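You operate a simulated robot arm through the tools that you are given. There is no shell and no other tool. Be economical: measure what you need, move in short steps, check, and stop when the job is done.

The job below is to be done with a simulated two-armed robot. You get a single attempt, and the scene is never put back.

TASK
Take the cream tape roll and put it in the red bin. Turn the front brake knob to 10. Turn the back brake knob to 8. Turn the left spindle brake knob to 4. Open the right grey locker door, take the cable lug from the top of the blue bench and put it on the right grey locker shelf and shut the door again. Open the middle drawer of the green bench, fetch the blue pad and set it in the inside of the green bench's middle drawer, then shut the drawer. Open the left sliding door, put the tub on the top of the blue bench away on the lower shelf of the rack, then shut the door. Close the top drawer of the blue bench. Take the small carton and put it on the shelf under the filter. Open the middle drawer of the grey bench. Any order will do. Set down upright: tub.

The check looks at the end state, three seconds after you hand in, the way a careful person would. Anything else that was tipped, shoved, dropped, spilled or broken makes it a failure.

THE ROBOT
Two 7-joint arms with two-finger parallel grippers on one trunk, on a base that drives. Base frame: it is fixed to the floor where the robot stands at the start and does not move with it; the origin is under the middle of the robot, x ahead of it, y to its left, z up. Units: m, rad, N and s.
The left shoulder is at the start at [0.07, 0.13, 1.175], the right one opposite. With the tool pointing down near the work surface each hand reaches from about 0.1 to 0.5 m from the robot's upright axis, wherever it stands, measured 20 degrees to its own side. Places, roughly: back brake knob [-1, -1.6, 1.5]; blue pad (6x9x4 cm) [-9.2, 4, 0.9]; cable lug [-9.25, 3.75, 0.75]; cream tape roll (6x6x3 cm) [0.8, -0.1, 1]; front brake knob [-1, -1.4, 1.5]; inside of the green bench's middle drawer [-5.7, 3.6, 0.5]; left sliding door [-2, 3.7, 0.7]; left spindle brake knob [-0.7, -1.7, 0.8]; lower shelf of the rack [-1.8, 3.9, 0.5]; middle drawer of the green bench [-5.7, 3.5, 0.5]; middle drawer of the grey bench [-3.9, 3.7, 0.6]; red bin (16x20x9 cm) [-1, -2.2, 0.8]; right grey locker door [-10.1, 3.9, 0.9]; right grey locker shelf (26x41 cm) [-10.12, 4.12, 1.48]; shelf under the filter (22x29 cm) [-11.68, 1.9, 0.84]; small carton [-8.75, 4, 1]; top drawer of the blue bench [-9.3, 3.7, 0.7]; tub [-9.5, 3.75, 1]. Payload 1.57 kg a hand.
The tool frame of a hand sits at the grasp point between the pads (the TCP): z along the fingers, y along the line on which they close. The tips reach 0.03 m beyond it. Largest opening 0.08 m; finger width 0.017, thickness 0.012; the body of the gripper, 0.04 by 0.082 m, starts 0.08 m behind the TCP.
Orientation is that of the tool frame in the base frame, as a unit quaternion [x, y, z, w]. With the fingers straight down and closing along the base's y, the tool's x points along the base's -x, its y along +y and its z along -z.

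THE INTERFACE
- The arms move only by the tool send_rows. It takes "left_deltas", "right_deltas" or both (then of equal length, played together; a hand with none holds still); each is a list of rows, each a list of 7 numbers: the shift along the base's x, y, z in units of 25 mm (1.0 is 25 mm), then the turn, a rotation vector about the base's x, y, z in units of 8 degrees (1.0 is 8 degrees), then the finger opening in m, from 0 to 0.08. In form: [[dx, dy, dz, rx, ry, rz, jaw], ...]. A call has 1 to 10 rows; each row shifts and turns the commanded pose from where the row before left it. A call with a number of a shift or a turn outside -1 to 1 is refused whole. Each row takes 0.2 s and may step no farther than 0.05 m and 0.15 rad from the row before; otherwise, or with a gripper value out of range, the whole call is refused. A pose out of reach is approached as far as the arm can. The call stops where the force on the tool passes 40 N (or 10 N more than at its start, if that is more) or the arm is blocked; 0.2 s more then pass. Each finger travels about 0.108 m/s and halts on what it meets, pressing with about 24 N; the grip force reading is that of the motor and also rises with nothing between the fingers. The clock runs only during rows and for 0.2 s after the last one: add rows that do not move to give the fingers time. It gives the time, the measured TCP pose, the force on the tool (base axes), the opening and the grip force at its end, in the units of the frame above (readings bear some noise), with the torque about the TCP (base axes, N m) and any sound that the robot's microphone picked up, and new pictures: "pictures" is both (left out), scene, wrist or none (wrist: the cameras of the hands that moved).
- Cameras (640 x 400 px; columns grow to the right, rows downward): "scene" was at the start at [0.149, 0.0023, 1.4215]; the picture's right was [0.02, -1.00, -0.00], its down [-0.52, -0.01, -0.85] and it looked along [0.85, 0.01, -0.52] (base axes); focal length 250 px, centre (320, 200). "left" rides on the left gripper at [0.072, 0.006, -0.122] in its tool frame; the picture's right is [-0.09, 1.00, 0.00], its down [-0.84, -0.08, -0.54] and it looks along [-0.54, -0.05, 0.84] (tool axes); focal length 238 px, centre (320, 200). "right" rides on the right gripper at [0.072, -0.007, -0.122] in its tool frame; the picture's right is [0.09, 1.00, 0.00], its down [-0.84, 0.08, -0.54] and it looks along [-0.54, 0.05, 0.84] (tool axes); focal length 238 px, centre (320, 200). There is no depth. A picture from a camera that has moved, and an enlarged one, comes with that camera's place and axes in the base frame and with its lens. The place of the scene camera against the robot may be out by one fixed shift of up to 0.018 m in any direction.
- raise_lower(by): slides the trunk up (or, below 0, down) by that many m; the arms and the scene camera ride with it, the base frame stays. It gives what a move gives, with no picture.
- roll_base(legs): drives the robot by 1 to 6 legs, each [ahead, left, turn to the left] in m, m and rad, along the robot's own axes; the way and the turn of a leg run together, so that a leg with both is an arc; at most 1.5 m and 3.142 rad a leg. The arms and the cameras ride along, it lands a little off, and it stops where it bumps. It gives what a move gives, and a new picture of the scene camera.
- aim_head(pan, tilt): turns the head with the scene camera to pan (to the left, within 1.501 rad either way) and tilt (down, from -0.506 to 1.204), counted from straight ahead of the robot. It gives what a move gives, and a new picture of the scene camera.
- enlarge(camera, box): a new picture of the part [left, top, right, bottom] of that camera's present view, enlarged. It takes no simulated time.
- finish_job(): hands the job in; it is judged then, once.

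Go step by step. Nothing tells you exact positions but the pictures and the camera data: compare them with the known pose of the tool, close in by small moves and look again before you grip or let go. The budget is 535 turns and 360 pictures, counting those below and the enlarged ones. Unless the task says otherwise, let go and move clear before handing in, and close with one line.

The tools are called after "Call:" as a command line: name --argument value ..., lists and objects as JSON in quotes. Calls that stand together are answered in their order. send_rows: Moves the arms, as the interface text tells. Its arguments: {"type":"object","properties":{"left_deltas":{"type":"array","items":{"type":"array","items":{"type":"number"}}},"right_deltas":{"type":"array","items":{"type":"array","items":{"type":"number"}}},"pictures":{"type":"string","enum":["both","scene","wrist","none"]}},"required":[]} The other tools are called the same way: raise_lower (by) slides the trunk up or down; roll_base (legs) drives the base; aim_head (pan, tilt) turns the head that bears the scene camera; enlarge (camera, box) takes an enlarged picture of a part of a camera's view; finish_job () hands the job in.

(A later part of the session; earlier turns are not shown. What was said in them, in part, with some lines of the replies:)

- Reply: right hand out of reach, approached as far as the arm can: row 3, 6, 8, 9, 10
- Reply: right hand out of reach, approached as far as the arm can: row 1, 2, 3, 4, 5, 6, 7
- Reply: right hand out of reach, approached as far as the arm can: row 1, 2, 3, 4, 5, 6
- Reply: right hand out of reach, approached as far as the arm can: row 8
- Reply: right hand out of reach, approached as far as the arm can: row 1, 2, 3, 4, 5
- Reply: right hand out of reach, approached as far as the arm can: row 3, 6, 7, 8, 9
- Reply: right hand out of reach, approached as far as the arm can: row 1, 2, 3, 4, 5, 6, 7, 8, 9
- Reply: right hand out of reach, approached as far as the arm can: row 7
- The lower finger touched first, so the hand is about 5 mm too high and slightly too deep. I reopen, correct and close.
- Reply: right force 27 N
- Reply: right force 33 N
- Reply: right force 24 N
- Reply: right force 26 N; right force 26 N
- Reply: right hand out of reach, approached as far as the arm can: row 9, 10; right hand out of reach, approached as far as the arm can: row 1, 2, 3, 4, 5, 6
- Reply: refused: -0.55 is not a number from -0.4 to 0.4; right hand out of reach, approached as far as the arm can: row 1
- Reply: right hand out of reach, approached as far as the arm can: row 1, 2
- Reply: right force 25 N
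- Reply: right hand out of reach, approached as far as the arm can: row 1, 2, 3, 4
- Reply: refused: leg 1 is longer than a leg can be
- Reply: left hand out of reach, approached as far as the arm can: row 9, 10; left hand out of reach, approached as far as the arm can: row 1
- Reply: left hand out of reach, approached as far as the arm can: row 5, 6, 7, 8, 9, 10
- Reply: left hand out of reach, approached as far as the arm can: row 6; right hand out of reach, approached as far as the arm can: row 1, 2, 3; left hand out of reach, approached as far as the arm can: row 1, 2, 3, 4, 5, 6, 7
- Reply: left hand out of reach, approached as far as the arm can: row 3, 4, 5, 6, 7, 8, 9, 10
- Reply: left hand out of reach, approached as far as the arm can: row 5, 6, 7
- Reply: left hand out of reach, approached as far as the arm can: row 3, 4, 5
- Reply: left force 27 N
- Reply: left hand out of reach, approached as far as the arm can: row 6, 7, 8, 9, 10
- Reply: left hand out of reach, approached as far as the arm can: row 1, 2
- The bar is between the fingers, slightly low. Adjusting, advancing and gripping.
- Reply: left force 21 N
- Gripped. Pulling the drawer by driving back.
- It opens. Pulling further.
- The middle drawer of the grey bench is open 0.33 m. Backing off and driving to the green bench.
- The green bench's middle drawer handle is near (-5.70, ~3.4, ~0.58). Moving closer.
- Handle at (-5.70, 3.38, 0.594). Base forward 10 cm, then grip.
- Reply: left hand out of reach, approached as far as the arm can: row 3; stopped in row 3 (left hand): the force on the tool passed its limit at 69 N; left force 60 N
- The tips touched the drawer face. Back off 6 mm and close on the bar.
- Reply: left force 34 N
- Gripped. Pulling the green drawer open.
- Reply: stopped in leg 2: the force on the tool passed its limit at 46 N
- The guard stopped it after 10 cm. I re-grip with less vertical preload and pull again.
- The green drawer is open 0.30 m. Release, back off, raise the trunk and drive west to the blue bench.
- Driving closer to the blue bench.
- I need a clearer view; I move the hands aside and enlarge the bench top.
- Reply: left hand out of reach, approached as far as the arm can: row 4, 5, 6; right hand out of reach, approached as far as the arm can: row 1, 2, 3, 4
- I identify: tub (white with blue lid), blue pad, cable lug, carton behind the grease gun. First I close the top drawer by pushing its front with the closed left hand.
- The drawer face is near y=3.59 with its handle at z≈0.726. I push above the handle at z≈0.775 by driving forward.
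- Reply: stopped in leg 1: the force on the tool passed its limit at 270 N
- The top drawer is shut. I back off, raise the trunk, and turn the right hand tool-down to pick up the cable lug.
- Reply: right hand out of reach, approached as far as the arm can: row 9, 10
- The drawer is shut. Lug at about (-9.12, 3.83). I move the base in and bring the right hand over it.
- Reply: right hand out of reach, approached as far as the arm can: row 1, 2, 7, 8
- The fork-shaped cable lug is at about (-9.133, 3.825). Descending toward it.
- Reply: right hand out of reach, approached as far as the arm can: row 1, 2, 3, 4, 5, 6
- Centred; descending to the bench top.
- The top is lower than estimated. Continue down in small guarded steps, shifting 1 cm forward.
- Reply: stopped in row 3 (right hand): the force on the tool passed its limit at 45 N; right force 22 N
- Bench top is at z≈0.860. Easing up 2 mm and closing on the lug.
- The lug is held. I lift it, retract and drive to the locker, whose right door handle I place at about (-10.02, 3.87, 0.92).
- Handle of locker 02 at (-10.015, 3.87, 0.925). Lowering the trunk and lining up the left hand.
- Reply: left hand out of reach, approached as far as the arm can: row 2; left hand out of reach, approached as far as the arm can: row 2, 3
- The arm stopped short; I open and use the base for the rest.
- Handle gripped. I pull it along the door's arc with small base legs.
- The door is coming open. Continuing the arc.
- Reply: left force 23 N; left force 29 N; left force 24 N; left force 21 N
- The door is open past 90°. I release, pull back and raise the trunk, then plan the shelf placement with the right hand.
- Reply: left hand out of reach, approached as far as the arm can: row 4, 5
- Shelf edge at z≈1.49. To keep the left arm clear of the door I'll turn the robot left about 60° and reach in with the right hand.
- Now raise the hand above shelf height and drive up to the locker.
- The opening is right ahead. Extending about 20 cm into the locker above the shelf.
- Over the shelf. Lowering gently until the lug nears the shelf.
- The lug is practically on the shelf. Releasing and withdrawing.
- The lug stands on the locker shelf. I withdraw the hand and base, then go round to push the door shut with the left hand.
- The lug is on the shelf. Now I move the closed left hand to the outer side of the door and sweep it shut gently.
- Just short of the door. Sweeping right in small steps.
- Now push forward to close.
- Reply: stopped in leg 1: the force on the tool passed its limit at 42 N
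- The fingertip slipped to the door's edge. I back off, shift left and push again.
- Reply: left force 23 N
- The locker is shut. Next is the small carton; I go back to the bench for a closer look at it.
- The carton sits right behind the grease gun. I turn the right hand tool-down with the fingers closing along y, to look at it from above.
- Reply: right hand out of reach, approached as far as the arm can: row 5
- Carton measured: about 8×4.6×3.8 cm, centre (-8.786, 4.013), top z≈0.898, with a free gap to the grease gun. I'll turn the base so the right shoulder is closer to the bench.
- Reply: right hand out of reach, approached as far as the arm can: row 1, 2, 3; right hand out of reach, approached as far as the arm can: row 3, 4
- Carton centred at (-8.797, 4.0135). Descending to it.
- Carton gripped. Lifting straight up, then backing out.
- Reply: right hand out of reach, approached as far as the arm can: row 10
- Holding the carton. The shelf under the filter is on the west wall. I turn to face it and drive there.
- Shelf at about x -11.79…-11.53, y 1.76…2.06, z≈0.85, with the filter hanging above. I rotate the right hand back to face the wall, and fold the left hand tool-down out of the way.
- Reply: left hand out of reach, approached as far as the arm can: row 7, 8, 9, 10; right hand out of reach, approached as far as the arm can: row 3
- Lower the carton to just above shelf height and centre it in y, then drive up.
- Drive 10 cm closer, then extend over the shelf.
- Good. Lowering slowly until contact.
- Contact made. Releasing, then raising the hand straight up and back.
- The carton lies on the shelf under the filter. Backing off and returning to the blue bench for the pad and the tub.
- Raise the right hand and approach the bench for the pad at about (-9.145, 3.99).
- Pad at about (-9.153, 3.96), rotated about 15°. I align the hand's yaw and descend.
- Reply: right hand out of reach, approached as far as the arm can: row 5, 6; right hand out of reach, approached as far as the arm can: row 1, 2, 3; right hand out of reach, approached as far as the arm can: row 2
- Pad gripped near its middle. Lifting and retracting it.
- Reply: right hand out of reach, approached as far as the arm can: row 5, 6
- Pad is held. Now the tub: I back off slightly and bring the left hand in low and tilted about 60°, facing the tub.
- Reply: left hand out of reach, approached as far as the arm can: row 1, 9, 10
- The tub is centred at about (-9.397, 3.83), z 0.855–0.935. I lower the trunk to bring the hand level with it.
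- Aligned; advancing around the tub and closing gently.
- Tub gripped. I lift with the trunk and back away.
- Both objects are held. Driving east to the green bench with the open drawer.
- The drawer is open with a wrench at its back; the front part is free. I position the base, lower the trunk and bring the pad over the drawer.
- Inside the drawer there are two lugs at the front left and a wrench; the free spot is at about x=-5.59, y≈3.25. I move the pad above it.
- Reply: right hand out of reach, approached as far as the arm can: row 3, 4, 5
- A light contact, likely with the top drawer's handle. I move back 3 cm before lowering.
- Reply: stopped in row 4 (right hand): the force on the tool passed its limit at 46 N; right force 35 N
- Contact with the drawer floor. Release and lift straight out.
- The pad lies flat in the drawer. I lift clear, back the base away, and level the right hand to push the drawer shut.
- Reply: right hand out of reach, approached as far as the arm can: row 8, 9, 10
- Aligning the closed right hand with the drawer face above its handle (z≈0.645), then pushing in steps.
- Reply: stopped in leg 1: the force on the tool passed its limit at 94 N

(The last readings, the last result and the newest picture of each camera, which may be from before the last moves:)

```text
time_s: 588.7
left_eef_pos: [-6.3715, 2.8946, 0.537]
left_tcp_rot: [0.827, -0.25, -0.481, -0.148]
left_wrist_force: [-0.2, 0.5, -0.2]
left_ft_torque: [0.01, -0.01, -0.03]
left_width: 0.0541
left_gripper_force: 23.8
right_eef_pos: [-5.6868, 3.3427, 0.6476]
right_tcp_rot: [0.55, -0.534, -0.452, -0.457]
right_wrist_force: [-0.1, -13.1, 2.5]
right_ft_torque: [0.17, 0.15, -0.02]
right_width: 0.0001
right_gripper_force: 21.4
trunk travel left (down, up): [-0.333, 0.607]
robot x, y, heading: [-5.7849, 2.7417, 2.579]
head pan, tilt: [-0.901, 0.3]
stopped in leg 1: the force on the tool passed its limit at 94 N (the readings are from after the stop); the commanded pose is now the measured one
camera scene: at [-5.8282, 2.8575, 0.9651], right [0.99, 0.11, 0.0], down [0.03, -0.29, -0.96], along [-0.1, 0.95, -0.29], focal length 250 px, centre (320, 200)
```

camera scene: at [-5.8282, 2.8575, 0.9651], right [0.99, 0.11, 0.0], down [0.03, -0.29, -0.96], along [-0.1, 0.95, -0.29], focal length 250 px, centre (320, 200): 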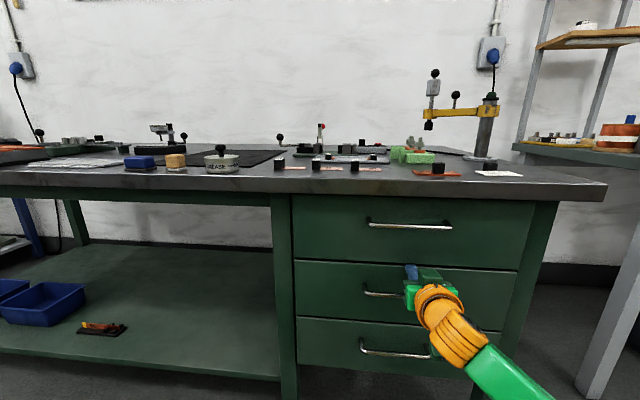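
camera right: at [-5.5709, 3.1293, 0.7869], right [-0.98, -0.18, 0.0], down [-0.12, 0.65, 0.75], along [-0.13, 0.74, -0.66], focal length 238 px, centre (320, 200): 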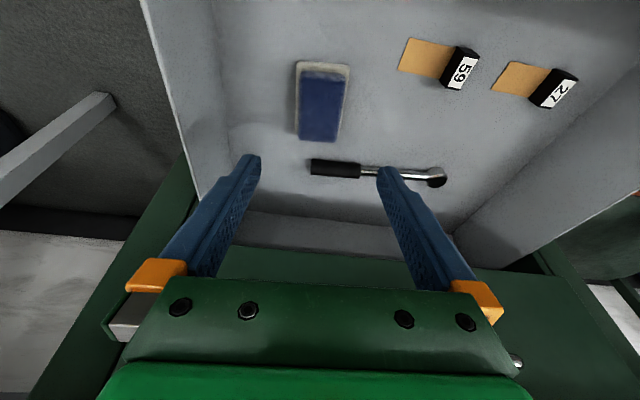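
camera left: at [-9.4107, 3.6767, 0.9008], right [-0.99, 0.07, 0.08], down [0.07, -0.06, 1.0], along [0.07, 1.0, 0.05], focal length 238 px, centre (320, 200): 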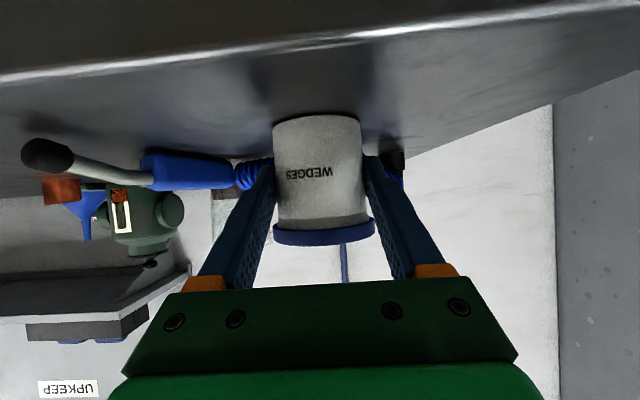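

The green drawer is closed. Backing off and carrying the tub east to the rack.

Call:
roll_base --legs '[[-0.24, 0.38, 0], [0, 0, -1.01]]'

Call:
roll_base --legs '[[0, -1.45, 0], [0, -1.4, 0]]'

Call:
aim_head --pan -0.6 --tilt 0.3

```text
time_s: 594.0
left_eef_pos: [-5.9685, 2.8714, 0.5373]
left_tcp_rot: [-0.606, 0.617, 0.351, 0.359]
left_wrist_force: [-0.6, 0.5, -0.9]
left_ft_torque: [-0.02, 0.0, -0.01]
left_width: 0.0542
left_gripper_force: 23.9
right_eef_pos: [-5.2202, 2.5434, 0.6459]
right_tcp_rot: [-0.228, 0.733, 0.178, 0.615]
right_wrist_force: [0.2, -0.4, 0.4]
right_ft_torque: [-0.01, 0.0, 0.0]
right_width: 0.0
right_gripper_force: 21.2
trunk travel left (down, up): [-0.333, 0.607]
robot x, y, heading: [-5.7809, 2.2963, 1.582]
head pan, tilt: [-0.901, 0.3]
camera scene: at [-5.6998, 2.4061, 0.9646], right [0.63, -0.78, 0.0], down [-0.23, -0.19, -0.96], along [0.74, 0.6, -0.3], focal length 250 px, centre (320, 200)
```

scene: 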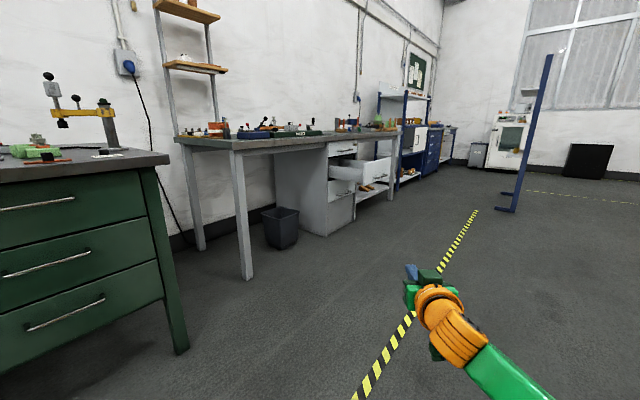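

```text
time_s: 607.6
left_eef_pos: [-3.1422, 2.9253, 0.5351]
left_tcp_rot: [-0.609, 0.615, 0.352, 0.357]
left_wrist_force: [0.8, 1.1, -1.1]
left_ft_torque: [-0.01, -0.01, -0.02]
left_width: 0.0542
left_gripper_force: 24.3
right_eef_pos: [-2.3915, 2.6013, 0.645]
right_tcp_rot: [-0.231, 0.733, 0.181, 0.614]
right_wrist_force: [-0.2, 0.0, -0.4]
right_ft_torque: [0.01, 0.01, 0.02]
right_width: 0.0001
right_gripper_force: 21.6
trunk travel left (down, up): [-0.333, 0.607]
robot x, y, heading: [-2.951, 2.3517, 1.591]
head pan, tilt: [-0.901, 0.3]
camera scene: at [-2.8702, 2.4615, 0.9646], right [0.64, -0.77, 0.0], down [-0.23, -0.19, -0.96], along [0.74, 0.61, -0.3], focal length 250 px, centre (320, 200)
```

scene: 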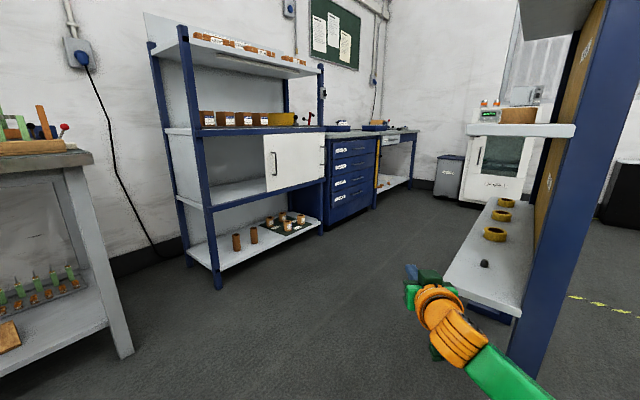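

```text
time_s: 608.5
left_eef_pos: [-3.1433, 2.9252, 0.5359]
left_tcp_rot: [-0.609, 0.614, 0.354, 0.357]
left_wrist_force: [-0.6, -0.3, -0.3]
left_ft_torque: [-0.04, -0.02, -0.02]
left_width: 0.0544
left_gripper_force: 24.0
right_eef_pos: [-2.392, 2.602, 0.6447]
right_tcp_rot: [-0.23, 0.732, 0.18, 0.615]
right_wrist_force: [0.1, 0.4, -0.4]
right_ft_torque: [-0.01, 0.0, -0.06]
right_width: 0.0
right_gripper_force: 21.1
trunk travel left (down, up): [-0.333, 0.607]
robot x, y, heading: [-2.9521, 2.3535, 1.586]
head pan, tilt: [-0.6, 0.3]
camera scene: at [-2.8909, 2.4801, 0.9646], right [0.83, -0.55, 0.0], down [-0.16, -0.25, -0.96], along [0.53, 0.8, -0.3], focal length 250 px, centre (320, 200)
```

scene: 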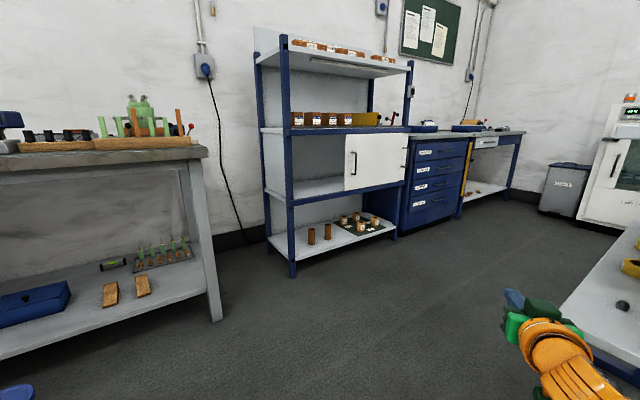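

There is a shelf with rings on the screen's near side, so I go north first, then east along the rack.

Call:
roll_base --legs '[[0.55, 0, -0.02], [0, -0.5, 0], [0, -0.5, 0]]'

Call:
aim_head --pan 0.1 --tilt 0.4

```text
time_s: 616.7
left_eef_pos: [-2.1381, 3.4778, 0.5359]
left_tcp_rot: [-0.602, 0.622, 0.349, 0.361]
left_wrist_force: [-0.5, -0.2, 0.1]
left_ft_torque: [0.0, -0.01, 0.03]
left_width: 0.054
left_gripper_force: 23.8
right_eef_pos: [-1.3969, 3.1346, 0.6436]
right_tcp_rot: [-0.221, 0.735, 0.173, 0.617]
right_wrist_force: [0.1, -0.1, 0.7]
right_ft_torque: [-0.01, 0.01, 0.0]
right_width: 0.0
right_gripper_force: 21.8
trunk travel left (down, up): [-0.333, 0.607]
robot x, y, heading: [-1.9612, 2.8971, 1.559]
head pan, tilt: [-0.6, 0.3]
camera scene: at [-1.8985, 3.0266, 0.9646], right [0.82, -0.57, 0.0], down [-0.17, -0.24, -0.96], along [0.55, 0.78, -0.3], focal length 250 px, centre (320, 200)
```

scene: 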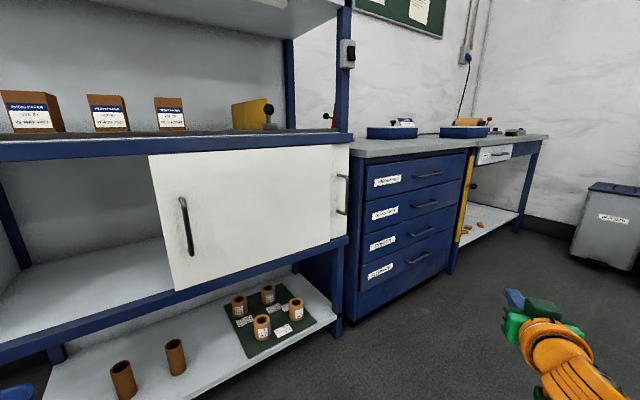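

```text
time_s: 617.7
left_eef_pos: [-2.1391, 3.4787, 0.5367]
left_tcp_rot: [-0.601, 0.622, 0.349, 0.361]
left_wrist_force: [0.5, 0.4, -0.9]
left_ft_torque: [0.01, -0.01, 0.03]
left_width: 0.0542
left_gripper_force: 24.0
right_eef_pos: [-1.3967, 3.1338, 0.6447]
right_tcp_rot: [-0.221, 0.736, 0.172, 0.617]
right_wrist_force: [0.4, 0.4, 0.5]
right_ft_torque: [0.04, 0.01, 0.02]
right_width: 0.0
right_gripper_force: 20.9
trunk travel left (down, up): [-0.333, 0.607]
robot x, y, heading: [-1.9578, 2.8961, 1.563]
head pan, tilt: [0.099, 0.4]
camera scene: at [-1.9604, 3.0423, 0.9553], right [1.0, 0.09, 0.0], down [0.04, -0.39, -0.92], along [-0.08, 0.92, -0.39], focal length 250 px, centre (320, 200)
```

scene: 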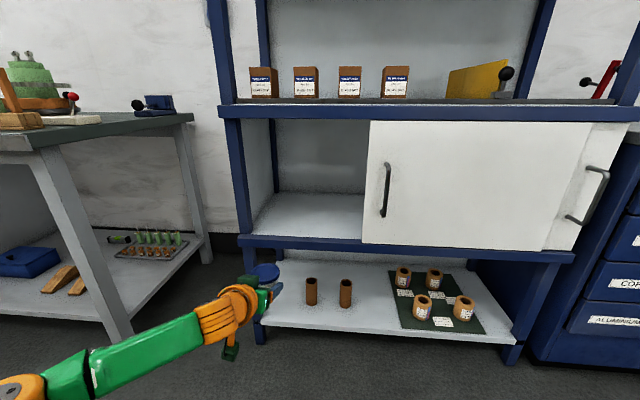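

Shelf surface about z 0.56, opening x from -2.225 to -1.885. I raise the tub above it, centre and drive in.

Call:
raise_lower --by 0.115

Call:
roll_base --legs '[[0, -0.08, 0], [0.17, 0, 0]]'

Call:
enlarge --camera "left" --box '[0, 0, 640, 400]'

```text
time_s: 619.2
left_eef_pos: [-2.1387, 3.4775, 0.6521]
left_tcp_rot: [-0.601, 0.621, 0.349, 0.361]
left_wrist_force: [0.1, -0.1, -0.1]
left_ft_torque: [-0.02, -0.02, 0.02]
left_width: 0.0539
left_gripper_force: 23.7
right_eef_pos: [-1.3967, 3.1337, 0.7598]
right_tcp_rot: [-0.221, 0.736, 0.172, 0.616]
right_wrist_force: [0.2, 0.6, -0.5]
right_ft_torque: [0.0, 0.0, -0.02]
right_width: 0.0
right_gripper_force: 20.9
trunk travel left (down, up): [-0.448, 0.492]
robot x, y, heading: [-1.9609, 2.899, 1.568]
head pan, tilt: [0.099, 0.4]
```

```text
time_s: 621.3
left_eef_pos: [-2.055, 3.6483, 0.6511]
left_tcp_rot: [-0.601, 0.623, 0.348, 0.361]
left_wrist_force: [-0.7, 1.2, -1.1]
left_ft_torque: [0.01, 0.04, 0.0]
left_width: 0.0541
left_gripper_force: 23.9
right_eef_pos: [-1.3153, 3.3032, 0.7597]
right_tcp_rot: [-0.22, 0.736, 0.171, 0.617]
right_wrist_force: [0.1, 0.7, -0.9]
right_ft_torque: [-0.05, -0.01, -0.01]
right_width: 0.0
right_gripper_force: 21.5
trunk travel left (down, up): [-0.448, 0.492]
robot x, y, heading: [-1.878, 3.068, 1.559]
head pan, tilt: [0.099, 0.4]
camera scene: at [-1.8785, 3.2129, 1.0702], right [1.0, 0.09, 0.0], down [0.03, -0.39, -0.92], along [-0.08, 0.92, -0.39], focal length 250 px, centre (320, 200)
```

scene: 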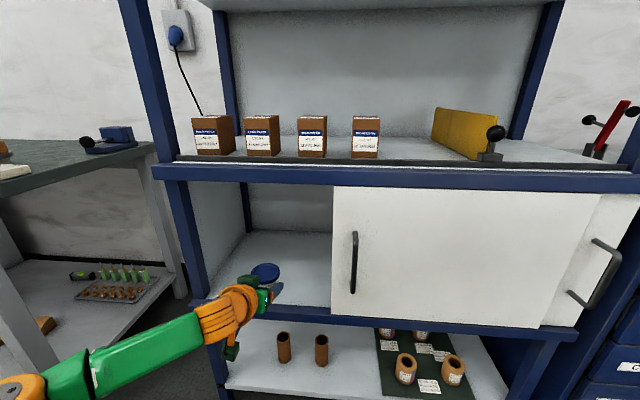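

```text
1.00 times, centred on (320, 200) of left (not enlarged: the box is as wide or as high as the picture)
camera zoom: at [-2.0671, 3.507, 0.6507], right [-0.99, 0.08, 0.08], down [0.07, -0.06, 1.0], along [0.09, 0.99, 0.05], focal length 238 px, centre (320, 200)
```

zoom: 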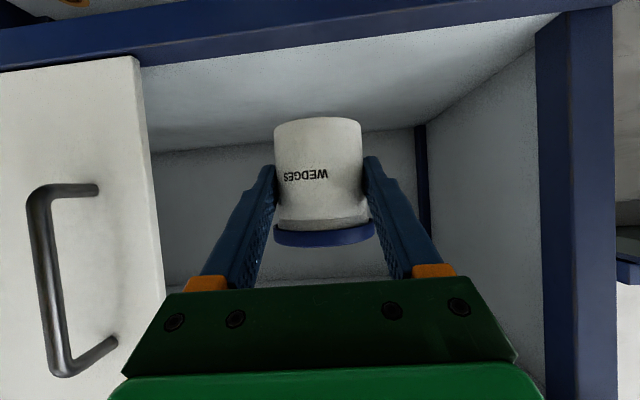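

Clear view into the cabinet. Driving the tub in 20 cm.

Call:
roll_base --legs '[[0.1, 0, 0], [0.09, 0, 0]]'

Call:
send_rows --left_deltas '[[0, 0, 0, 0, 0, 0, 0.045]]' --pictures "wrist"

```text
time_s: 623.2
left_eef_pos: [-2.0548, 3.8397, 0.6512]
left_tcp_rot: [-0.601, 0.622, 0.349, 0.362]
left_wrist_force: [0.6, 0.1, -0.1]
left_ft_torque: [-0.06, -0.01, 0.01]
left_width: 0.054
left_gripper_force: 24.4
right_eef_pos: [-1.3115, 3.494, 0.7608]
right_tcp_rot: [-0.221, 0.736, 0.172, 0.617]
right_wrist_force: [0.0, -0.2, -0.4]
right_ft_torque: [-0.02, 0.01, -0.01]
right_width: 0.0
right_gripper_force: 21.0
trunk travel left (down, up): [-0.448, 0.492]
robot x, y, heading: [-1.8772, 3.2598, 1.565]
head pan, tilt: [0.099, 0.4]
camera scene: at [-1.877, 3.4035, 1.0702], right [1.0, 0.09, 0.0], down [0.04, -0.39, -0.92], along [-0.08, 0.92, -0.39], focal length 250 px, centre (320, 200)
```

scene: 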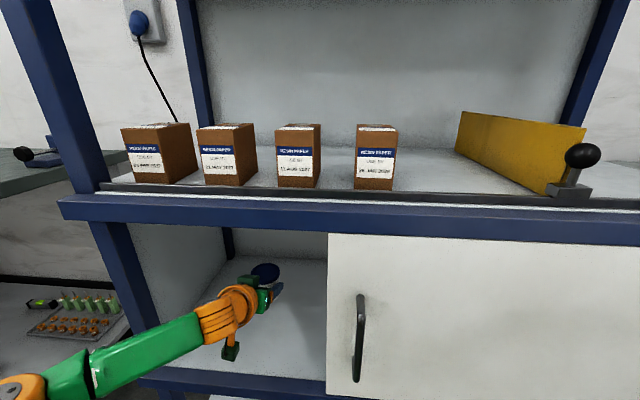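

```text
time_s: 623.6
left_eef_pos: [-2.0544, 3.8382, 0.6519]
left_tcp_rot: [-0.6, 0.623, 0.348, 0.363]
left_wrist_force: [-0.1, 0.1, -0.5]
left_ft_torque: [-0.01, 0.01, -0.01]
left_width: 0.0543
left_gripper_force: 24.2
right_eef_pos: [-1.3125, 3.4953, 0.7604]
right_tcp_rot: [-0.221, 0.735, 0.172, 0.617]
right_wrist_force: [0.0, -0.2, 0.2]
right_ft_torque: [-0.05, -0.02, -0.02]
right_width: 0.0003
right_gripper_force: 20.9
trunk travel left (down, up): [-0.448, 0.492]
robot x, y, heading: [-1.8821, 3.2594, 1.563]
head pan, tilt: [0.099, 0.4]
camera left: at [-2.0666, 3.6968, 0.6509], right [-0.99, 0.08, 0.08], down [0.07, -0.06, 1.0], along [0.09, 0.99, 0.05], focal length 238 px, centre (320, 200)
```

left: 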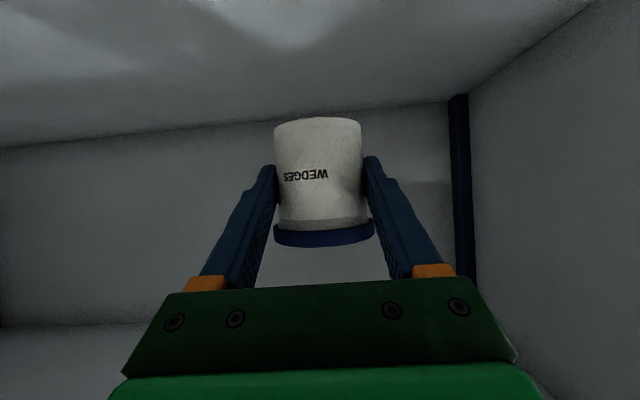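

Tub is inside. Lowering it gently with force guard.

Call:
send_rows --left_deltas '[[0, 0, -0.5, 0, 0, 0, 0.045], [0, 0, -0.5, 0, 0, 0, 0.045], [0, 0, -0.4, 0, 0, 0, 0.045]]' --pictures "wrist"

```text
time_s: 624.4
left_eef_pos: [-2.0558, 3.8373, 0.6163]
left_tcp_rot: [-0.6, 0.623, 0.348, 0.362]
left_wrist_force: [0.2, 0.2, -1.0]
left_ft_torque: [-0.01, -0.01, 0.01]
left_width: 0.0543
left_gripper_force: 24.0
right_eef_pos: [-1.3136, 3.4948, 0.7597]
right_tcp_rot: [-0.222, 0.735, 0.173, 0.617]
right_wrist_force: [-0.1, 0.3, 0.0]
right_ft_torque: [0.01, 0.01, 0.01]
right_width: 0.0
right_gripper_force: 21.2
trunk travel left (down, up): [-0.448, 0.492]
robot x, y, heading: [-1.8759, 3.2581, 1.561]
head pan, tilt: [0.099, 0.4]
camera left: at [-2.0669, 3.6958, 0.616], right [-0.99, 0.08, 0.08], down [0.07, -0.06, 1.0], along [0.09, 0.99, 0.05], focal length 238 px, centre (320, 200)
```

left: 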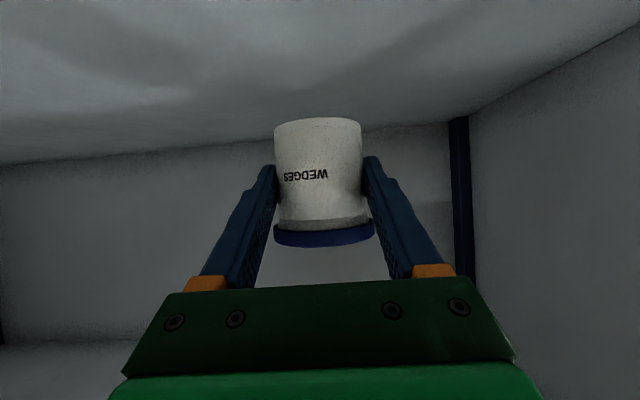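

Call:
send_rows --left_deltas '[[0, 0, -0.5, 0, 0, 0, 0.045], [0, 0, -0.4, 0, 0, 0, 0.045], [0, 0, -0.3, 0, 0, 0, 0.045]]' --pictures "wrist"

```text
time_s: 625.2
left_eef_pos: [-2.0549, 3.8376, 0.594]
left_tcp_rot: [-0.6, 0.623, 0.347, 0.362]
left_wrist_force: [-0.4, 0.1, -1.1]
left_ft_torque: [-0.01, -0.01, 0.02]
left_width: 0.054
left_gripper_force: 23.8
left hand out of reach, approached as far as the arm can: row 3
right_eef_pos: [-1.3139, 3.4939, 0.7597]
right_tcp_rot: [-0.221, 0.735, 0.172, 0.617]
right_wrist_force: [0.5, -0.2, 0.4]
right_ft_torque: [0.03, -0.03, 0.05]
right_width: 0.0
right_gripper_force: 21.1
trunk travel left (down, up): [-0.448, 0.492]
robot x, y, heading: [-1.8765, 3.2582, 1.558]
head pan, tilt: [0.099, 0.4]
camera left: at [-2.0668, 3.6963, 0.5937], right [-0.99, 0.08, 0.08], down [0.07, -0.06, 1.0], along [0.09, 0.99, 0.05], focal length 238 px, centre (320, 200)
```

left: 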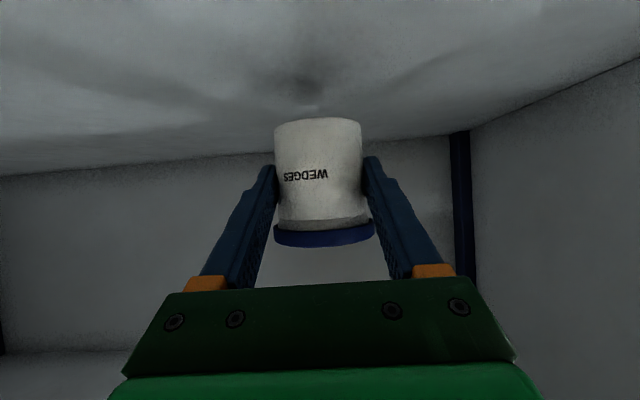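

The arm is at its limit; I lower the trunk in small steps.

Call:
raise_lower --by -0.014

Call:
send_rows --left_deltas '[[0, 0, 0, 0, 0, 0, 0.045]]' --pictures "wrist"

```text
time_s: 625.8
left_eef_pos: [-2.0552, 3.8395, 0.5814]
left_tcp_rot: [-0.601, 0.622, 0.348, 0.361]
left_wrist_force: [1.2, 0.3, -0.6]
left_ft_torque: [0.02, 0.01, 0.0]
left_width: 0.0543
left_gripper_force: 24.2
right_eef_pos: [-1.312, 3.4948, 0.7454]
right_tcp_rot: [-0.221, 0.736, 0.172, 0.617]
right_wrist_force: [0.8, -0.3, 0.4]
right_ft_torque: [-0.01, -0.03, -0.01]
right_width: 0.0
right_gripper_force: 21.6
trunk travel left (down, up): [-0.434, 0.506]
robot x, y, heading: [-1.875, 3.2602, 1.562]
head pan, tilt: [0.099, 0.4]
```

```text
time_s: 626.2
left_eef_pos: [-2.056, 3.8371, 0.5797]
left_tcp_rot: [-0.601, 0.622, 0.349, 0.361]
left_wrist_force: [0.2, 0.1, -0.8]
left_ft_torque: [-0.01, -0.02, 0.02]
left_width: 0.0541
left_gripper_force: 23.7
right_eef_pos: [-1.313, 3.4951, 0.7451]
right_tcp_rot: [-0.22, 0.735, 0.171, 0.618]
right_wrist_force: [0.2, 0.0, 0.8]
right_ft_torque: [0.01, -0.01, 0.02]
right_width: 0.0004
right_gripper_force: 21.3
trunk travel left (down, up): [-0.434, 0.506]
robot x, y, heading: [-1.8795, 3.2626, 1.564]
head pan, tilt: [0.099, 0.4]
camera left: at [-2.0669, 3.6962, 0.5797], right [-0.99, 0.08, 0.08], down [0.07, -0.06, 1.0], along [0.09, 1.0, 0.05], focal length 238 px, centre (320, 200)
```

left: 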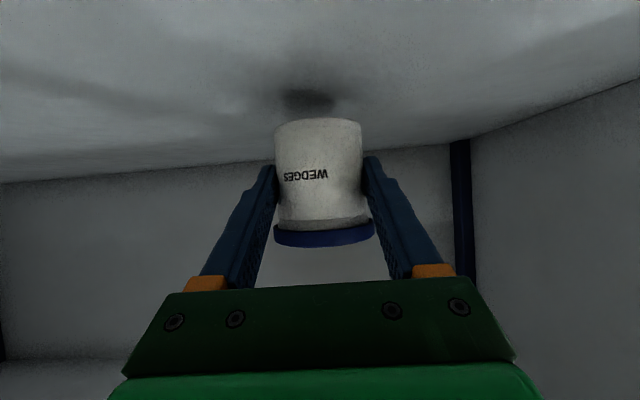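

Call:
raise_lower --by -0.012

Call:
send_rows --left_deltas '[[0, 0, 0, 0, 0, 0, 0.045]]' --pictures "wrist"

```text
time_s: 626.8
left_eef_pos: [-2.0552, 3.8383, 0.5677]
left_tcp_rot: [-0.602, 0.622, 0.349, 0.361]
left_wrist_force: [-0.3, -0.4, -0.8]
left_ft_torque: [0.01, 0.0, -0.01]
left_width: 0.0541
left_gripper_force: 23.8
right_eef_pos: [-1.3132, 3.4946, 0.7336]
right_tcp_rot: [-0.221, 0.736, 0.172, 0.617]
right_wrist_force: [0.8, 0.5, 0.4]
right_ft_torque: [0.04, 0.0, -0.02]
right_width: 0.0001
right_gripper_force: 21.6
trunk travel left (down, up): [-0.422, 0.518]
robot x, y, heading: [-1.8813, 3.2559, 1.562]
head pan, tilt: [0.099, 0.4]
```

```text
time_s: 627.2
left_eef_pos: [-2.0549, 3.8392, 0.5672]
left_tcp_rot: [-0.601, 0.622, 0.348, 0.361]
left_wrist_force: [0.0, -0.5, -1.2]
left_ft_torque: [-0.01, 0.01, 0.02]
left_width: 0.054
left_gripper_force: 24.0
right_eef_pos: [-1.3132, 3.4943, 0.7334]
right_tcp_rot: [-0.221, 0.736, 0.172, 0.617]
right_wrist_force: [0.7, 0.0, 0.0]
right_ft_torque: [0.0, 0.04, -0.01]
right_width: 0.0
right_gripper_force: 21.2
trunk travel left (down, up): [-0.422, 0.518]
robot x, y, heading: [-1.8776, 3.2589, 1.566]
head pan, tilt: [0.099, 0.4]
camera left: at [-2.0669, 3.6962, 0.5677], right [-0.99, 0.08, 0.08], down [0.07, -0.06, 1.0], along [0.09, 1.0, 0.05], focal length 238 px, centre (320, 200)
```

left: 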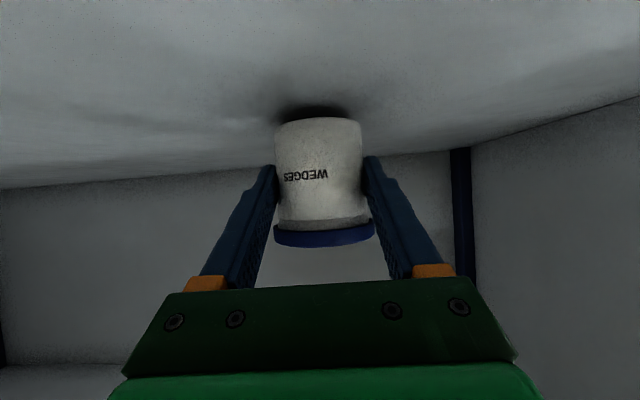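

Call:
raise_lower --by -0.008

Call:
send_rows --left_deltas '[[0, 0, 0, 0, 0, 0, 0.045]]' --pictures "wrist"

```text
time_s: 627.8
left_eef_pos: [-2.0549, 3.8378, 0.5605]
left_tcp_rot: [-0.602, 0.622, 0.349, 0.361]
left_wrist_force: [0.5, -0.7, 1.6]
left_ft_torque: [0.02, -0.02, 0.04]
left_width: 0.054
left_gripper_force: 23.8
right_eef_pos: [-1.3133, 3.495, 0.7256]
right_tcp_rot: [-0.22, 0.736, 0.171, 0.617]
right_wrist_force: [-0.5, -0.3, 0.7]
right_ft_torque: [-0.01, -0.04, -0.02]
right_width: 0.0
right_gripper_force: 21.0
trunk travel left (down, up): [-0.414, 0.526]
robot x, y, heading: [-1.8768, 3.2576, 1.559]
head pan, tilt: [0.099, 0.4]
```

```text
time_s: 628.2
left_eef_pos: [-2.0557, 3.838, 0.5594]
left_tcp_rot: [-0.602, 0.622, 0.349, 0.361]
left_wrist_force: [0.0, 1.2, 0.5]
left_ft_torque: [0.08, -0.05, -0.02]
left_width: 0.0541
left_gripper_force: 24.1
right_eef_pos: [-1.3123, 3.4937, 0.7259]
right_tcp_rot: [-0.22, 0.736, 0.171, 0.617]
right_wrist_force: [0.0, -0.3, -0.3]
right_ft_torque: [0.02, -0.01, 0.02]
right_width: 0.0
right_gripper_force: 21.0
trunk travel left (down, up): [-0.414, 0.526]
robot x, y, heading: [-1.8808, 3.2619, 1.565]
head pan, tilt: [0.099, 0.4]
camera left: at [-2.0668, 3.6961, 0.5601], right [-0.99, 0.08, 0.08], down [0.07, -0.06, 1.0], along [0.09, 0.99, 0.05], focal length 238 px, centre (320, 200)
```

left: 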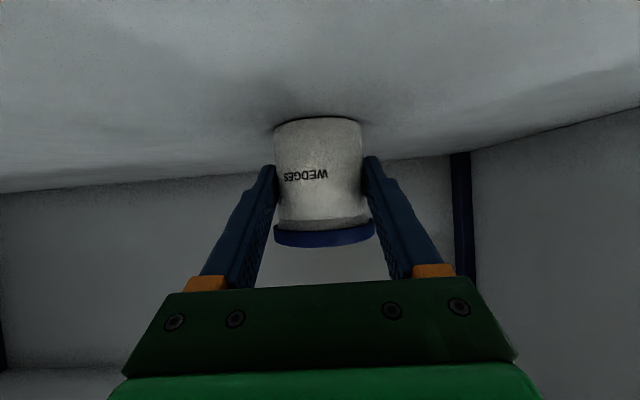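

The tub is resting on the shelf. Open the fingers and back straight out.

Call:
send_rows --left_deltas '[[0, 0, 0, 0, 0, 0, 0.06], [0, 0, 0, 0, 0, 0, 0.075], [0, 0, 0, 0, 0, 0, 0.08], [0, 0, 0, 0, 0, 0, 0.08]]' --pictures "wrist"

Call:
roll_base --legs '[[-0.12, 0, 0], [-0.2, 0, 0]]'

Call:
enlarge --camera "left" --box '[100, 50, 500, 300]'

```text
time_s: 629.2
left_eef_pos: [-2.0544, 3.8373, 0.5596]
left_tcp_rot: [-0.601, 0.622, 0.348, 0.361]
left_wrist_force: [-0.2, 0.0, 1.2]
left_ft_torque: [0.01, 0.03, 0.01]
left_width: 0.0799
left_gripper_force: 0.1
right_eef_pos: [-1.3126, 3.4945, 0.7265]
right_tcp_rot: [-0.22, 0.736, 0.172, 0.617]
right_wrist_force: [0.0, -1.1, -0.5]
right_ft_torque: [0.01, -0.01, 0.02]
right_width: 0.0001
right_gripper_force: 21.2
trunk travel left (down, up): [-0.414, 0.526]
robot x, y, heading: [-1.8793, 3.2603, 1.564]
head pan, tilt: [0.099, 0.4]
camera left: at [-2.0668, 3.6961, 0.5598], right [-0.99, 0.08, 0.08], down [0.07, -0.06, 1.0], along [0.09, 0.99, 0.05], focal length 238 px, centre (320, 200)
```

left: 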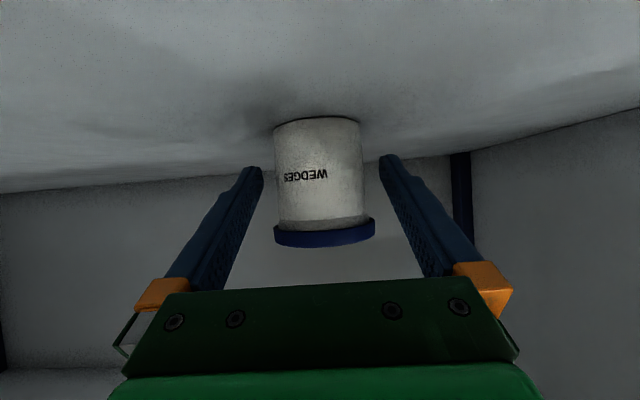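

```text
time_s: 631.6
left_eef_pos: [-2.0589, 3.5149, 0.5601]
left_tcp_rot: [-0.602, 0.621, 0.349, 0.361]
left_wrist_force: [-1.4, 0.4, 0.4]
left_ft_torque: [-0.02, -0.02, 0.01]
left_width: 0.0801
left_gripper_force: 0.1
right_eef_pos: [-1.3166, 3.172, 0.7254]
right_tcp_rot: [-0.22, 0.735, 0.172, 0.617]
right_wrist_force: [-0.8, -0.8, 0.4]
right_ft_torque: [0.01, -0.02, 0.0]
right_width: 0.0002
right_gripper_force: 21.7
trunk travel left (down, up): [-0.414, 0.526]
robot x, y, heading: [-1.8833, 2.939, 1.559]
head pan, tilt: [0.099, 0.4]
camera scene: at [-1.8801, 3.0796, 1.0364], right [1.0, 0.09, 0.0], down [0.04, -0.39, -0.92], along [-0.08, 0.92, -0.39], focal length 250 px, centre (320, 200)
```

scene: 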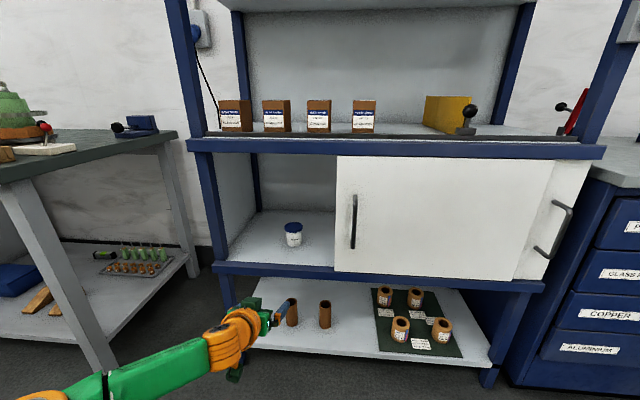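

```text
1.60 times, centred on (300, 175) of left
camera zoom: at [-2.0699, 3.3732, 0.56], right [-0.99, 0.08, 0.08], down [0.07, -0.06, 1.0], along [0.09, 0.99, 0.05], focal length 381 px, centre (352, 240)
```

zoom: 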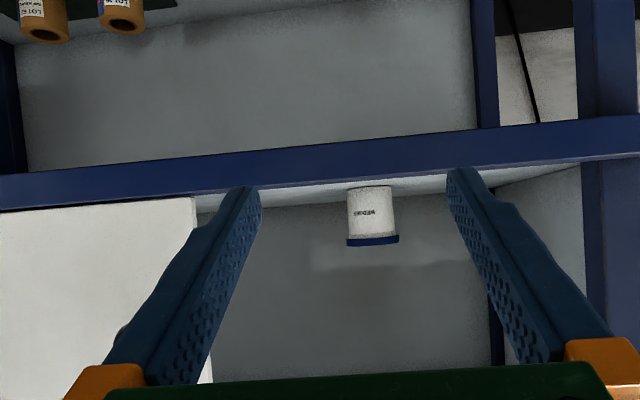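

The tub stands upright on the shelf. Now I bring the left hand level to grip the door handle (at x≈-1.845) and slide it shut.

Call:
raise_lower --by -0.1

Call:
send_rows --left_deltas '[[-0.3, 0, 1, 0.4, 0, 0, 0.07], [-0.3, 0, 1, 0.4, 0, 0, 0.07], [-0.3, 0, 1, 0.4, 0, 0, 0.07], [-0.3, 0, 1, 0.4, 0, 0, 0.07], [-0.3, 0, 1, 0.4, 0, 0, 0.07], [-0.3, 0, 1, 0.4, 0, 0, 0.07], [0, 0, 1, 0.4, 0, 0, 0.07], [0, 0, 1, 0.4, 0, 0, 0.07], [0, 0, 1, 0.4, 0, 0, 0.07], [0, 0, 1, 0.2, 0, 0, 0.07]]' --pictures "none"

Call:
roll_base --legs '[[0, -0.25, 0]]'

Call:
send_rows --left_deltas '[[0, 0, 0, 0, 0, 0, 0.07]]' --pictures "wrist"

```text
time_s: 633.0
left_eef_pos: [-2.0583, 3.5161, 0.4622]
left_tcp_rot: [-0.601, 0.622, 0.349, 0.361]
left_wrist_force: [-0.1, 0.4, -1.1]
left_ft_torque: [-0.02, -0.02, 0.0]
left_width: 0.08
left_gripper_force: 0.2
right_eef_pos: [-1.3174, 3.1719, 0.6248]
right_tcp_rot: [-0.221, 0.735, 0.172, 0.617]
right_wrist_force: [0.7, 0.1, 0.4]
right_ft_torque: [0.0, 0.01, 0.02]
right_width: 0.0
right_gripper_force: 21.2
trunk travel left (down, up): [-0.314, 0.626]
robot x, y, heading: [-1.8829, 2.9371, 1.567]
head pan, tilt: [0.099, 0.4]
```

```text
time_s: 635.1
left_eef_pos: [-2.1235, 3.5132, 0.7083]
left_tcp_rot: [-0.485, 0.509, 0.499, 0.506]
left_wrist_force: [0.2, -0.7, 0.6]
left_ft_torque: [0.02, 0.01, 0.0]
left_width: 0.0698
left_gripper_force: 0.1
left hand out of reach, approached as far as the arm can: row 1, 2
right_eef_pos: [-1.3161, 3.1722, 0.6259]
right_tcp_rot: [-0.221, 0.736, 0.172, 0.617]
right_wrist_force: [0.1, 0.1, 1.1]
right_ft_torque: [0.03, 0.0, -0.02]
right_width: 0.0
right_gripper_force: 20.9
trunk travel left (down, up): [-0.314, 0.626]
robot x, y, heading: [-1.8823, 2.9353, 1.563]
head pan, tilt: [0.099, 0.4]
```

```text
time_s: 637.0
left_eef_pos: [-1.876, 3.5121, 0.708]
left_tcp_rot: [-0.485, 0.509, 0.499, 0.506]
left_wrist_force: [-0.5, -0.5, 0.3]
left_ft_torque: [0.05, -0.01, -0.05]
left_width: 0.0701
left_gripper_force: 0.2
right_eef_pos: [-1.0673, 3.1707, 0.6259]
right_tcp_rot: [-0.221, 0.736, 0.173, 0.617]
right_wrist_force: [-0.4, 0.0, 0.4]
right_ft_torque: [0.01, 0.01, 0.0]
right_width: 0.0
right_gripper_force: 21.5
trunk travel left (down, up): [-0.314, 0.626]
robot x, y, heading: [-1.6321, 2.9332, 1.565]
head pan, tilt: [0.099, 0.4]
camera scene: at [-1.6322, 3.0779, 0.9363], right [1.0, 0.09, 0.0], down [0.04, -0.39, -0.92], along [-0.08, 0.92, -0.39], focal length 250 px, centre (320, 200)
```

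scene: 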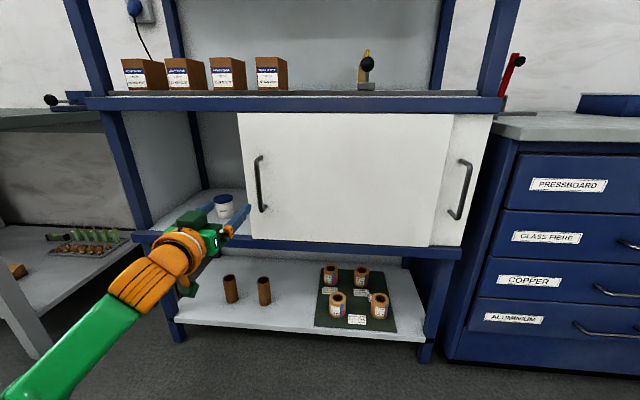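

```text
time_s: 637.4
left_eef_pos: [-1.8762, 3.5099, 0.7082]
left_tcp_rot: [-0.485, 0.509, 0.499, 0.506]
left_wrist_force: [0.1, 0.6, 0.4]
left_ft_torque: [-0.02, -0.01, 0.01]
left_width: 0.0701
left_gripper_force: 0.1
right_eef_pos: [-1.0683, 3.1699, 0.625]
right_tcp_rot: [-0.221, 0.736, 0.172, 0.617]
right_wrist_force: [-0.3, -0.3, -0.4]
right_ft_torque: [0.01, 0.03, 0.01]
right_width: 0.0001
right_gripper_force: 21.1
trunk travel left (down, up): [-0.314, 0.626]
robot x, y, heading: [-1.6304, 2.9304, 1.565]
head pan, tilt: [0.099, 0.4]
camera left: at [-1.8872, 3.3898, 0.636], right [-0.99, 0.03, 0.11], down [0.07, -0.55, 0.83], along [0.08, 0.83, 0.55], focal length 238 px, centre (320, 200)
```

left: 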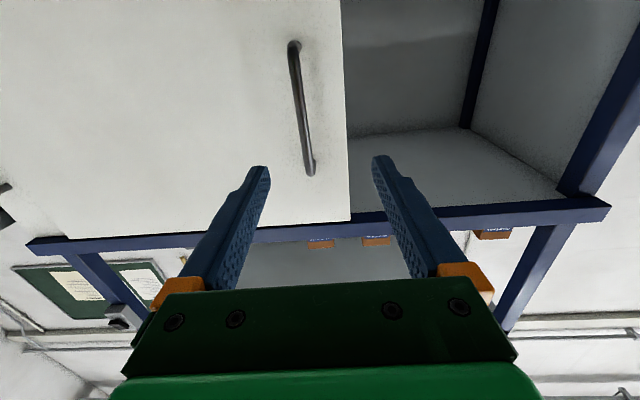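

Call:
roll_base --legs '[[0.1, -0.023, 0]]'

Call:
send_rows --left_deltas '[[0, 0.6, 0, 0, 0, 0, 0.07], [0, 0.6, 0, 0, 0, 0, 0.07], [0, 0.6, 0, 0, 0, 0, 0.07], [0, 0, 0, 0, 0, 0, 0.07]]' --pictures "wrist"

```text
time_s: 638.5
left_eef_pos: [-1.8525, 3.6104, 0.7072]
left_tcp_rot: [-0.486, 0.509, 0.499, 0.506]
left_wrist_force: [-0.4, -0.2, -0.1]
left_ft_torque: [-0.01, -0.03, -0.01]
left_width: 0.07
left_gripper_force: 0.0
right_eef_pos: [-1.0456, 3.2711, 0.6257]
right_tcp_rot: [-0.223, 0.735, 0.173, 0.616]
right_wrist_force: [-0.6, 0.1, -0.5]
right_ft_torque: [-0.04, -0.01, -0.01]
right_width: 0.0
right_gripper_force: 21.0
trunk travel left (down, up): [-0.314, 0.626]
robot x, y, heading: [-1.6102, 3.0339, 1.566]
head pan, tilt: [0.099, 0.4]
camera scene: at [-1.6087, 3.1776, 0.9363], right [1.0, 0.09, 0.0], down [0.04, -0.39, -0.92], along [-0.09, 0.92, -0.39], focal length 250 px, centre (320, 200)
```

scene: 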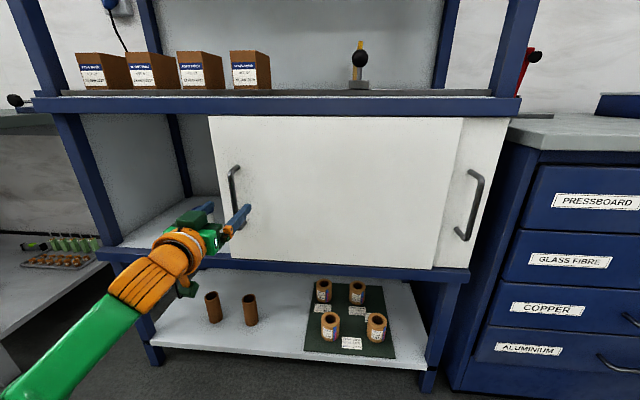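

```text
time_s: 639.5
left_eef_pos: [-1.8529, 3.656, 0.7076]
left_tcp_rot: [-0.486, 0.508, 0.5, 0.505]
left_wrist_force: [0.2, 0.1, 0.2]
left_ft_torque: [0.0, -0.04, 0.01]
left_width: 0.07
left_gripper_force: 0.0
right_eef_pos: [-1.0449, 3.2701, 0.6267]
right_tcp_rot: [-0.222, 0.736, 0.173, 0.616]
right_wrist_force: [-0.2, -0.5, 0.0]
right_ft_torque: [0.04, 0.01, -0.01]
right_width: 0.0
right_gripper_force: 21.5
trunk travel left (down, up): [-0.314, 0.626]
robot x, y, heading: [-1.6094, 3.0351, 1.569]
head pan, tilt: [0.099, 0.4]
camera left: at [-1.8644, 3.5342, 0.6357], right [-0.99, 0.03, 0.11], down [0.08, -0.55, 0.83], along [0.08, 0.83, 0.55], focal length 238 px, centre (320, 200)
```

left: 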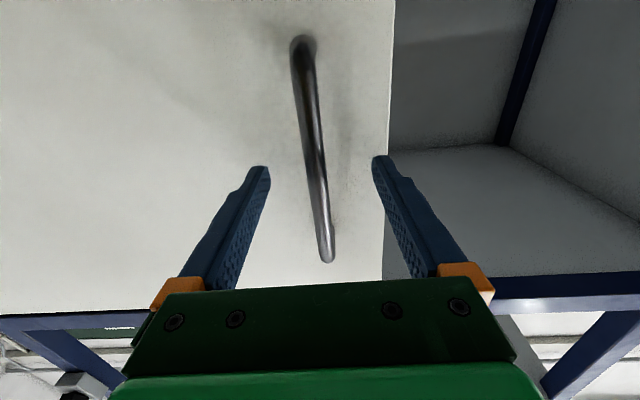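

Bar between the fingers; gripping and sliding the door left with the base.

Call:
send_rows --left_deltas '[[0, 0, 0, 0, 0, 0, 0.03], [0, 0, 0, 0, 0, 0, 0], [0, 0, 0, 0, 0, 0, 0], [0, 0, 0, 0, 0, 0, 0]]' --pictures "none"

Call:
roll_base --legs '[[0, 0.1, 0], [0, 0.15, 0], [0, 0.1, 0]]'

```text
time_s: 640.5
left_eef_pos: [-1.8538, 3.6553, 0.7082]
left_tcp_rot: [-0.487, 0.508, 0.5, 0.505]
left_wrist_force: [1.1, 0.6, 1.0]
left_ft_torque: [-0.05, -0.54, -0.03]
left_width: 0.0119
left_gripper_force: 29.4
right_eef_pos: [-1.0446, 3.2706, 0.6267]
right_tcp_rot: [-0.223, 0.735, 0.173, 0.616]
right_wrist_force: [-0.3, 0.8, 0.8]
right_ft_torque: [-0.01, -0.01, -0.02]
right_width: 0.0002
right_gripper_force: 21.7
trunk travel left (down, up): [-0.314, 0.626]
robot x, y, heading: [-1.6107, 3.0349, 1.57]
head pan, tilt: [0.099, 0.4]
```

```text
time_s: 643.4
left_eef_pos: [-2.1988, 3.6578, 0.7087]
left_tcp_rot: [-0.484, 0.509, 0.499, 0.507]
left_wrist_force: [-1.9, -11.8, -2.6]
left_ft_torque: [-0.27, -0.45, -0.03]
left_width: 0.0118
left_gripper_force: 29.1
right_eef_pos: [-1.3923, 3.2688, 0.6269]
right_tcp_rot: [-0.221, 0.735, 0.174, 0.617]
right_wrist_force: [-0.5, -0.8, 0.4]
right_ft_torque: [0.04, 0.0, 0.04]
right_width: 0.0
right_gripper_force: 21.4
trunk travel left (down, up): [-0.314, 0.626]
robot x, y, heading: [-1.9571, 3.034, 1.558]
head pan, tilt: [0.099, 0.4]
camera scene: at [-1.9571, 3.1782, 0.9367], right [1.0, 0.09, 0.0], down [0.04, -0.39, -0.92], along [-0.08, 0.92, -0.39], focal length 250 px, centre (320, 200)
```

scene: 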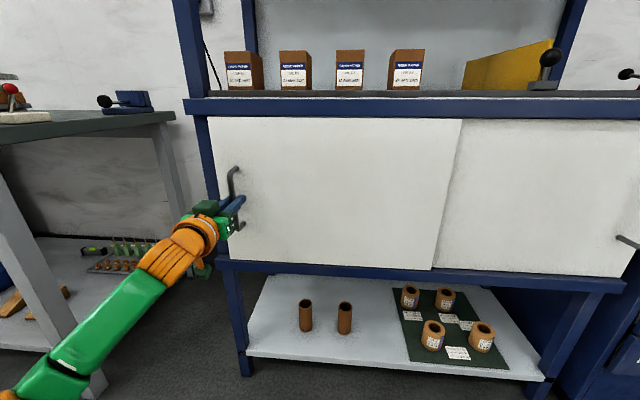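

Only about 4 cm to go; finishing the slide.

Call:
roll_base --legs '[[0, 0.03, 0], [0, 0.025, 0]]'

```text
time_s: 644.7
left_eef_pos: [-2.2422, 3.6597, 0.7095]
left_tcp_rot: [-0.479, 0.513, 0.493, 0.514]
left_wrist_force: [3.1, -8.2, 1.7]
left_ft_torque: [-0.5, -0.41, -0.07]
left_width: 0.0117
left_gripper_force: 29.3
right_eef_pos: [-1.4436, 3.2682, 0.6264]
right_tcp_rot: [-0.219, 0.736, 0.172, 0.617]
right_wrist_force: [0.2, -0.6, -0.9]
right_ft_torque: [0.05, 0.0, -0.01]
right_width: 0.0
right_gripper_force: 21.0
trunk travel left (down, up): [-0.314, 0.626]
robot x, y, heading: [-2.0074, 3.0393, 1.56]
head pan, tilt: [0.099, 0.4]
stopped in leg 2: the force on the tool passed its limit at 44 N (the readings are from after the stop); the commanded pose is now the measured one
camera scene: at [-2.0084, 3.1781, 0.9368], right [1.0, 0.09, 0.0], down [0.03, -0.39, -0.92], along [-0.08, 0.92, -0.39], focal length 250 px, centre (320, 200)
```

scene: 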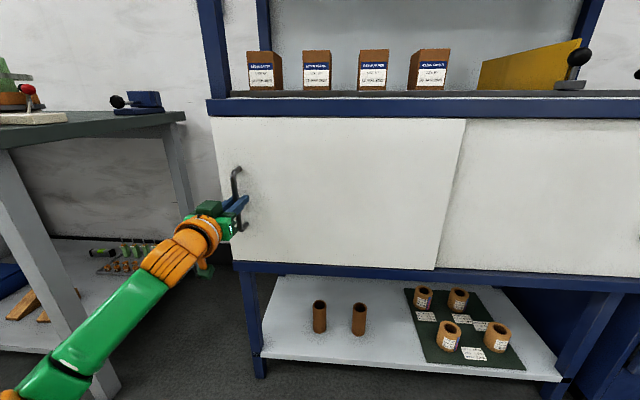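

The left door is back at its closed position. Release and back clear.

Call:
send_rows --left_deltas '[[0, 0, 0, 0, 0, 0, 0.04], [0, 0, 0, 0, 0, 0, 0.07], [0, 0, 0, 0, 0, 0, 0.07]]' --pictures "none"

Call:
roll_base --legs '[[-0.15, 0, 0]]'

```text
time_s: 645.5
left_eef_pos: [-2.2427, 3.6606, 0.7076]
left_tcp_rot: [-0.48, 0.514, 0.492, 0.513]
left_wrist_force: [-1.2, -0.3, -1.3]
left_ft_torque: [-0.02, -0.03, 0.01]
left_width: 0.0699
left_gripper_force: 0.0
right_eef_pos: [-1.4449, 3.2688, 0.6253]
right_tcp_rot: [-0.219, 0.736, 0.17, 0.618]
right_wrist_force: [-0.3, 0.2, 0.0]
right_ft_torque: [0.04, -0.02, -0.01]
right_width: 0.0
right_gripper_force: 21.2
trunk travel left (down, up): [-0.314, 0.626]
robot x, y, heading: [-2.0089, 3.0364, 1.556]
head pan, tilt: [0.099, 0.4]
```

```text
time_s: 646.9
left_eef_pos: [-2.2438, 3.5107, 0.7067]
left_tcp_rot: [-0.48, 0.514, 0.492, 0.513]
left_wrist_force: [0.8, -0.1, 0.6]
left_ft_torque: [-0.02, -0.01, 0.0]
left_width: 0.07
left_gripper_force: 0.0
right_eef_pos: [-1.4464, 3.1199, 0.6258]
right_tcp_rot: [-0.218, 0.736, 0.17, 0.618]
right_wrist_force: [-0.4, 0.4, -0.7]
right_ft_torque: [0.0, 0.03, 0.02]
right_width: 0.0001
right_gripper_force: 20.9
trunk travel left (down, up): [-0.314, 0.626]
robot x, y, heading: [-2.0128, 2.8868, 1.551]
head pan, tilt: [0.099, 0.4]
camera scene: at [-2.0111, 3.0303, 0.9364], right [1.0, 0.08, 0.0], down [0.03, -0.39, -0.92], along [-0.08, 0.92, -0.39], focal length 250 px, centre (320, 200)
```

scene: 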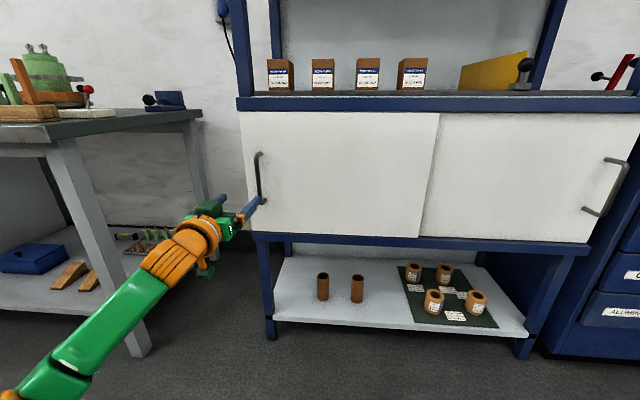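

Both rack doors are shut and both hands are empty and clear. All ten jobs are done, so I hand the work in.

Call:
finish_job

```text
The job is handed in.
```

I finished all ten jobs and handed in; the left spindle knob is the one setting I'm less sure of, reading 4 to within about a tenth of a mark.
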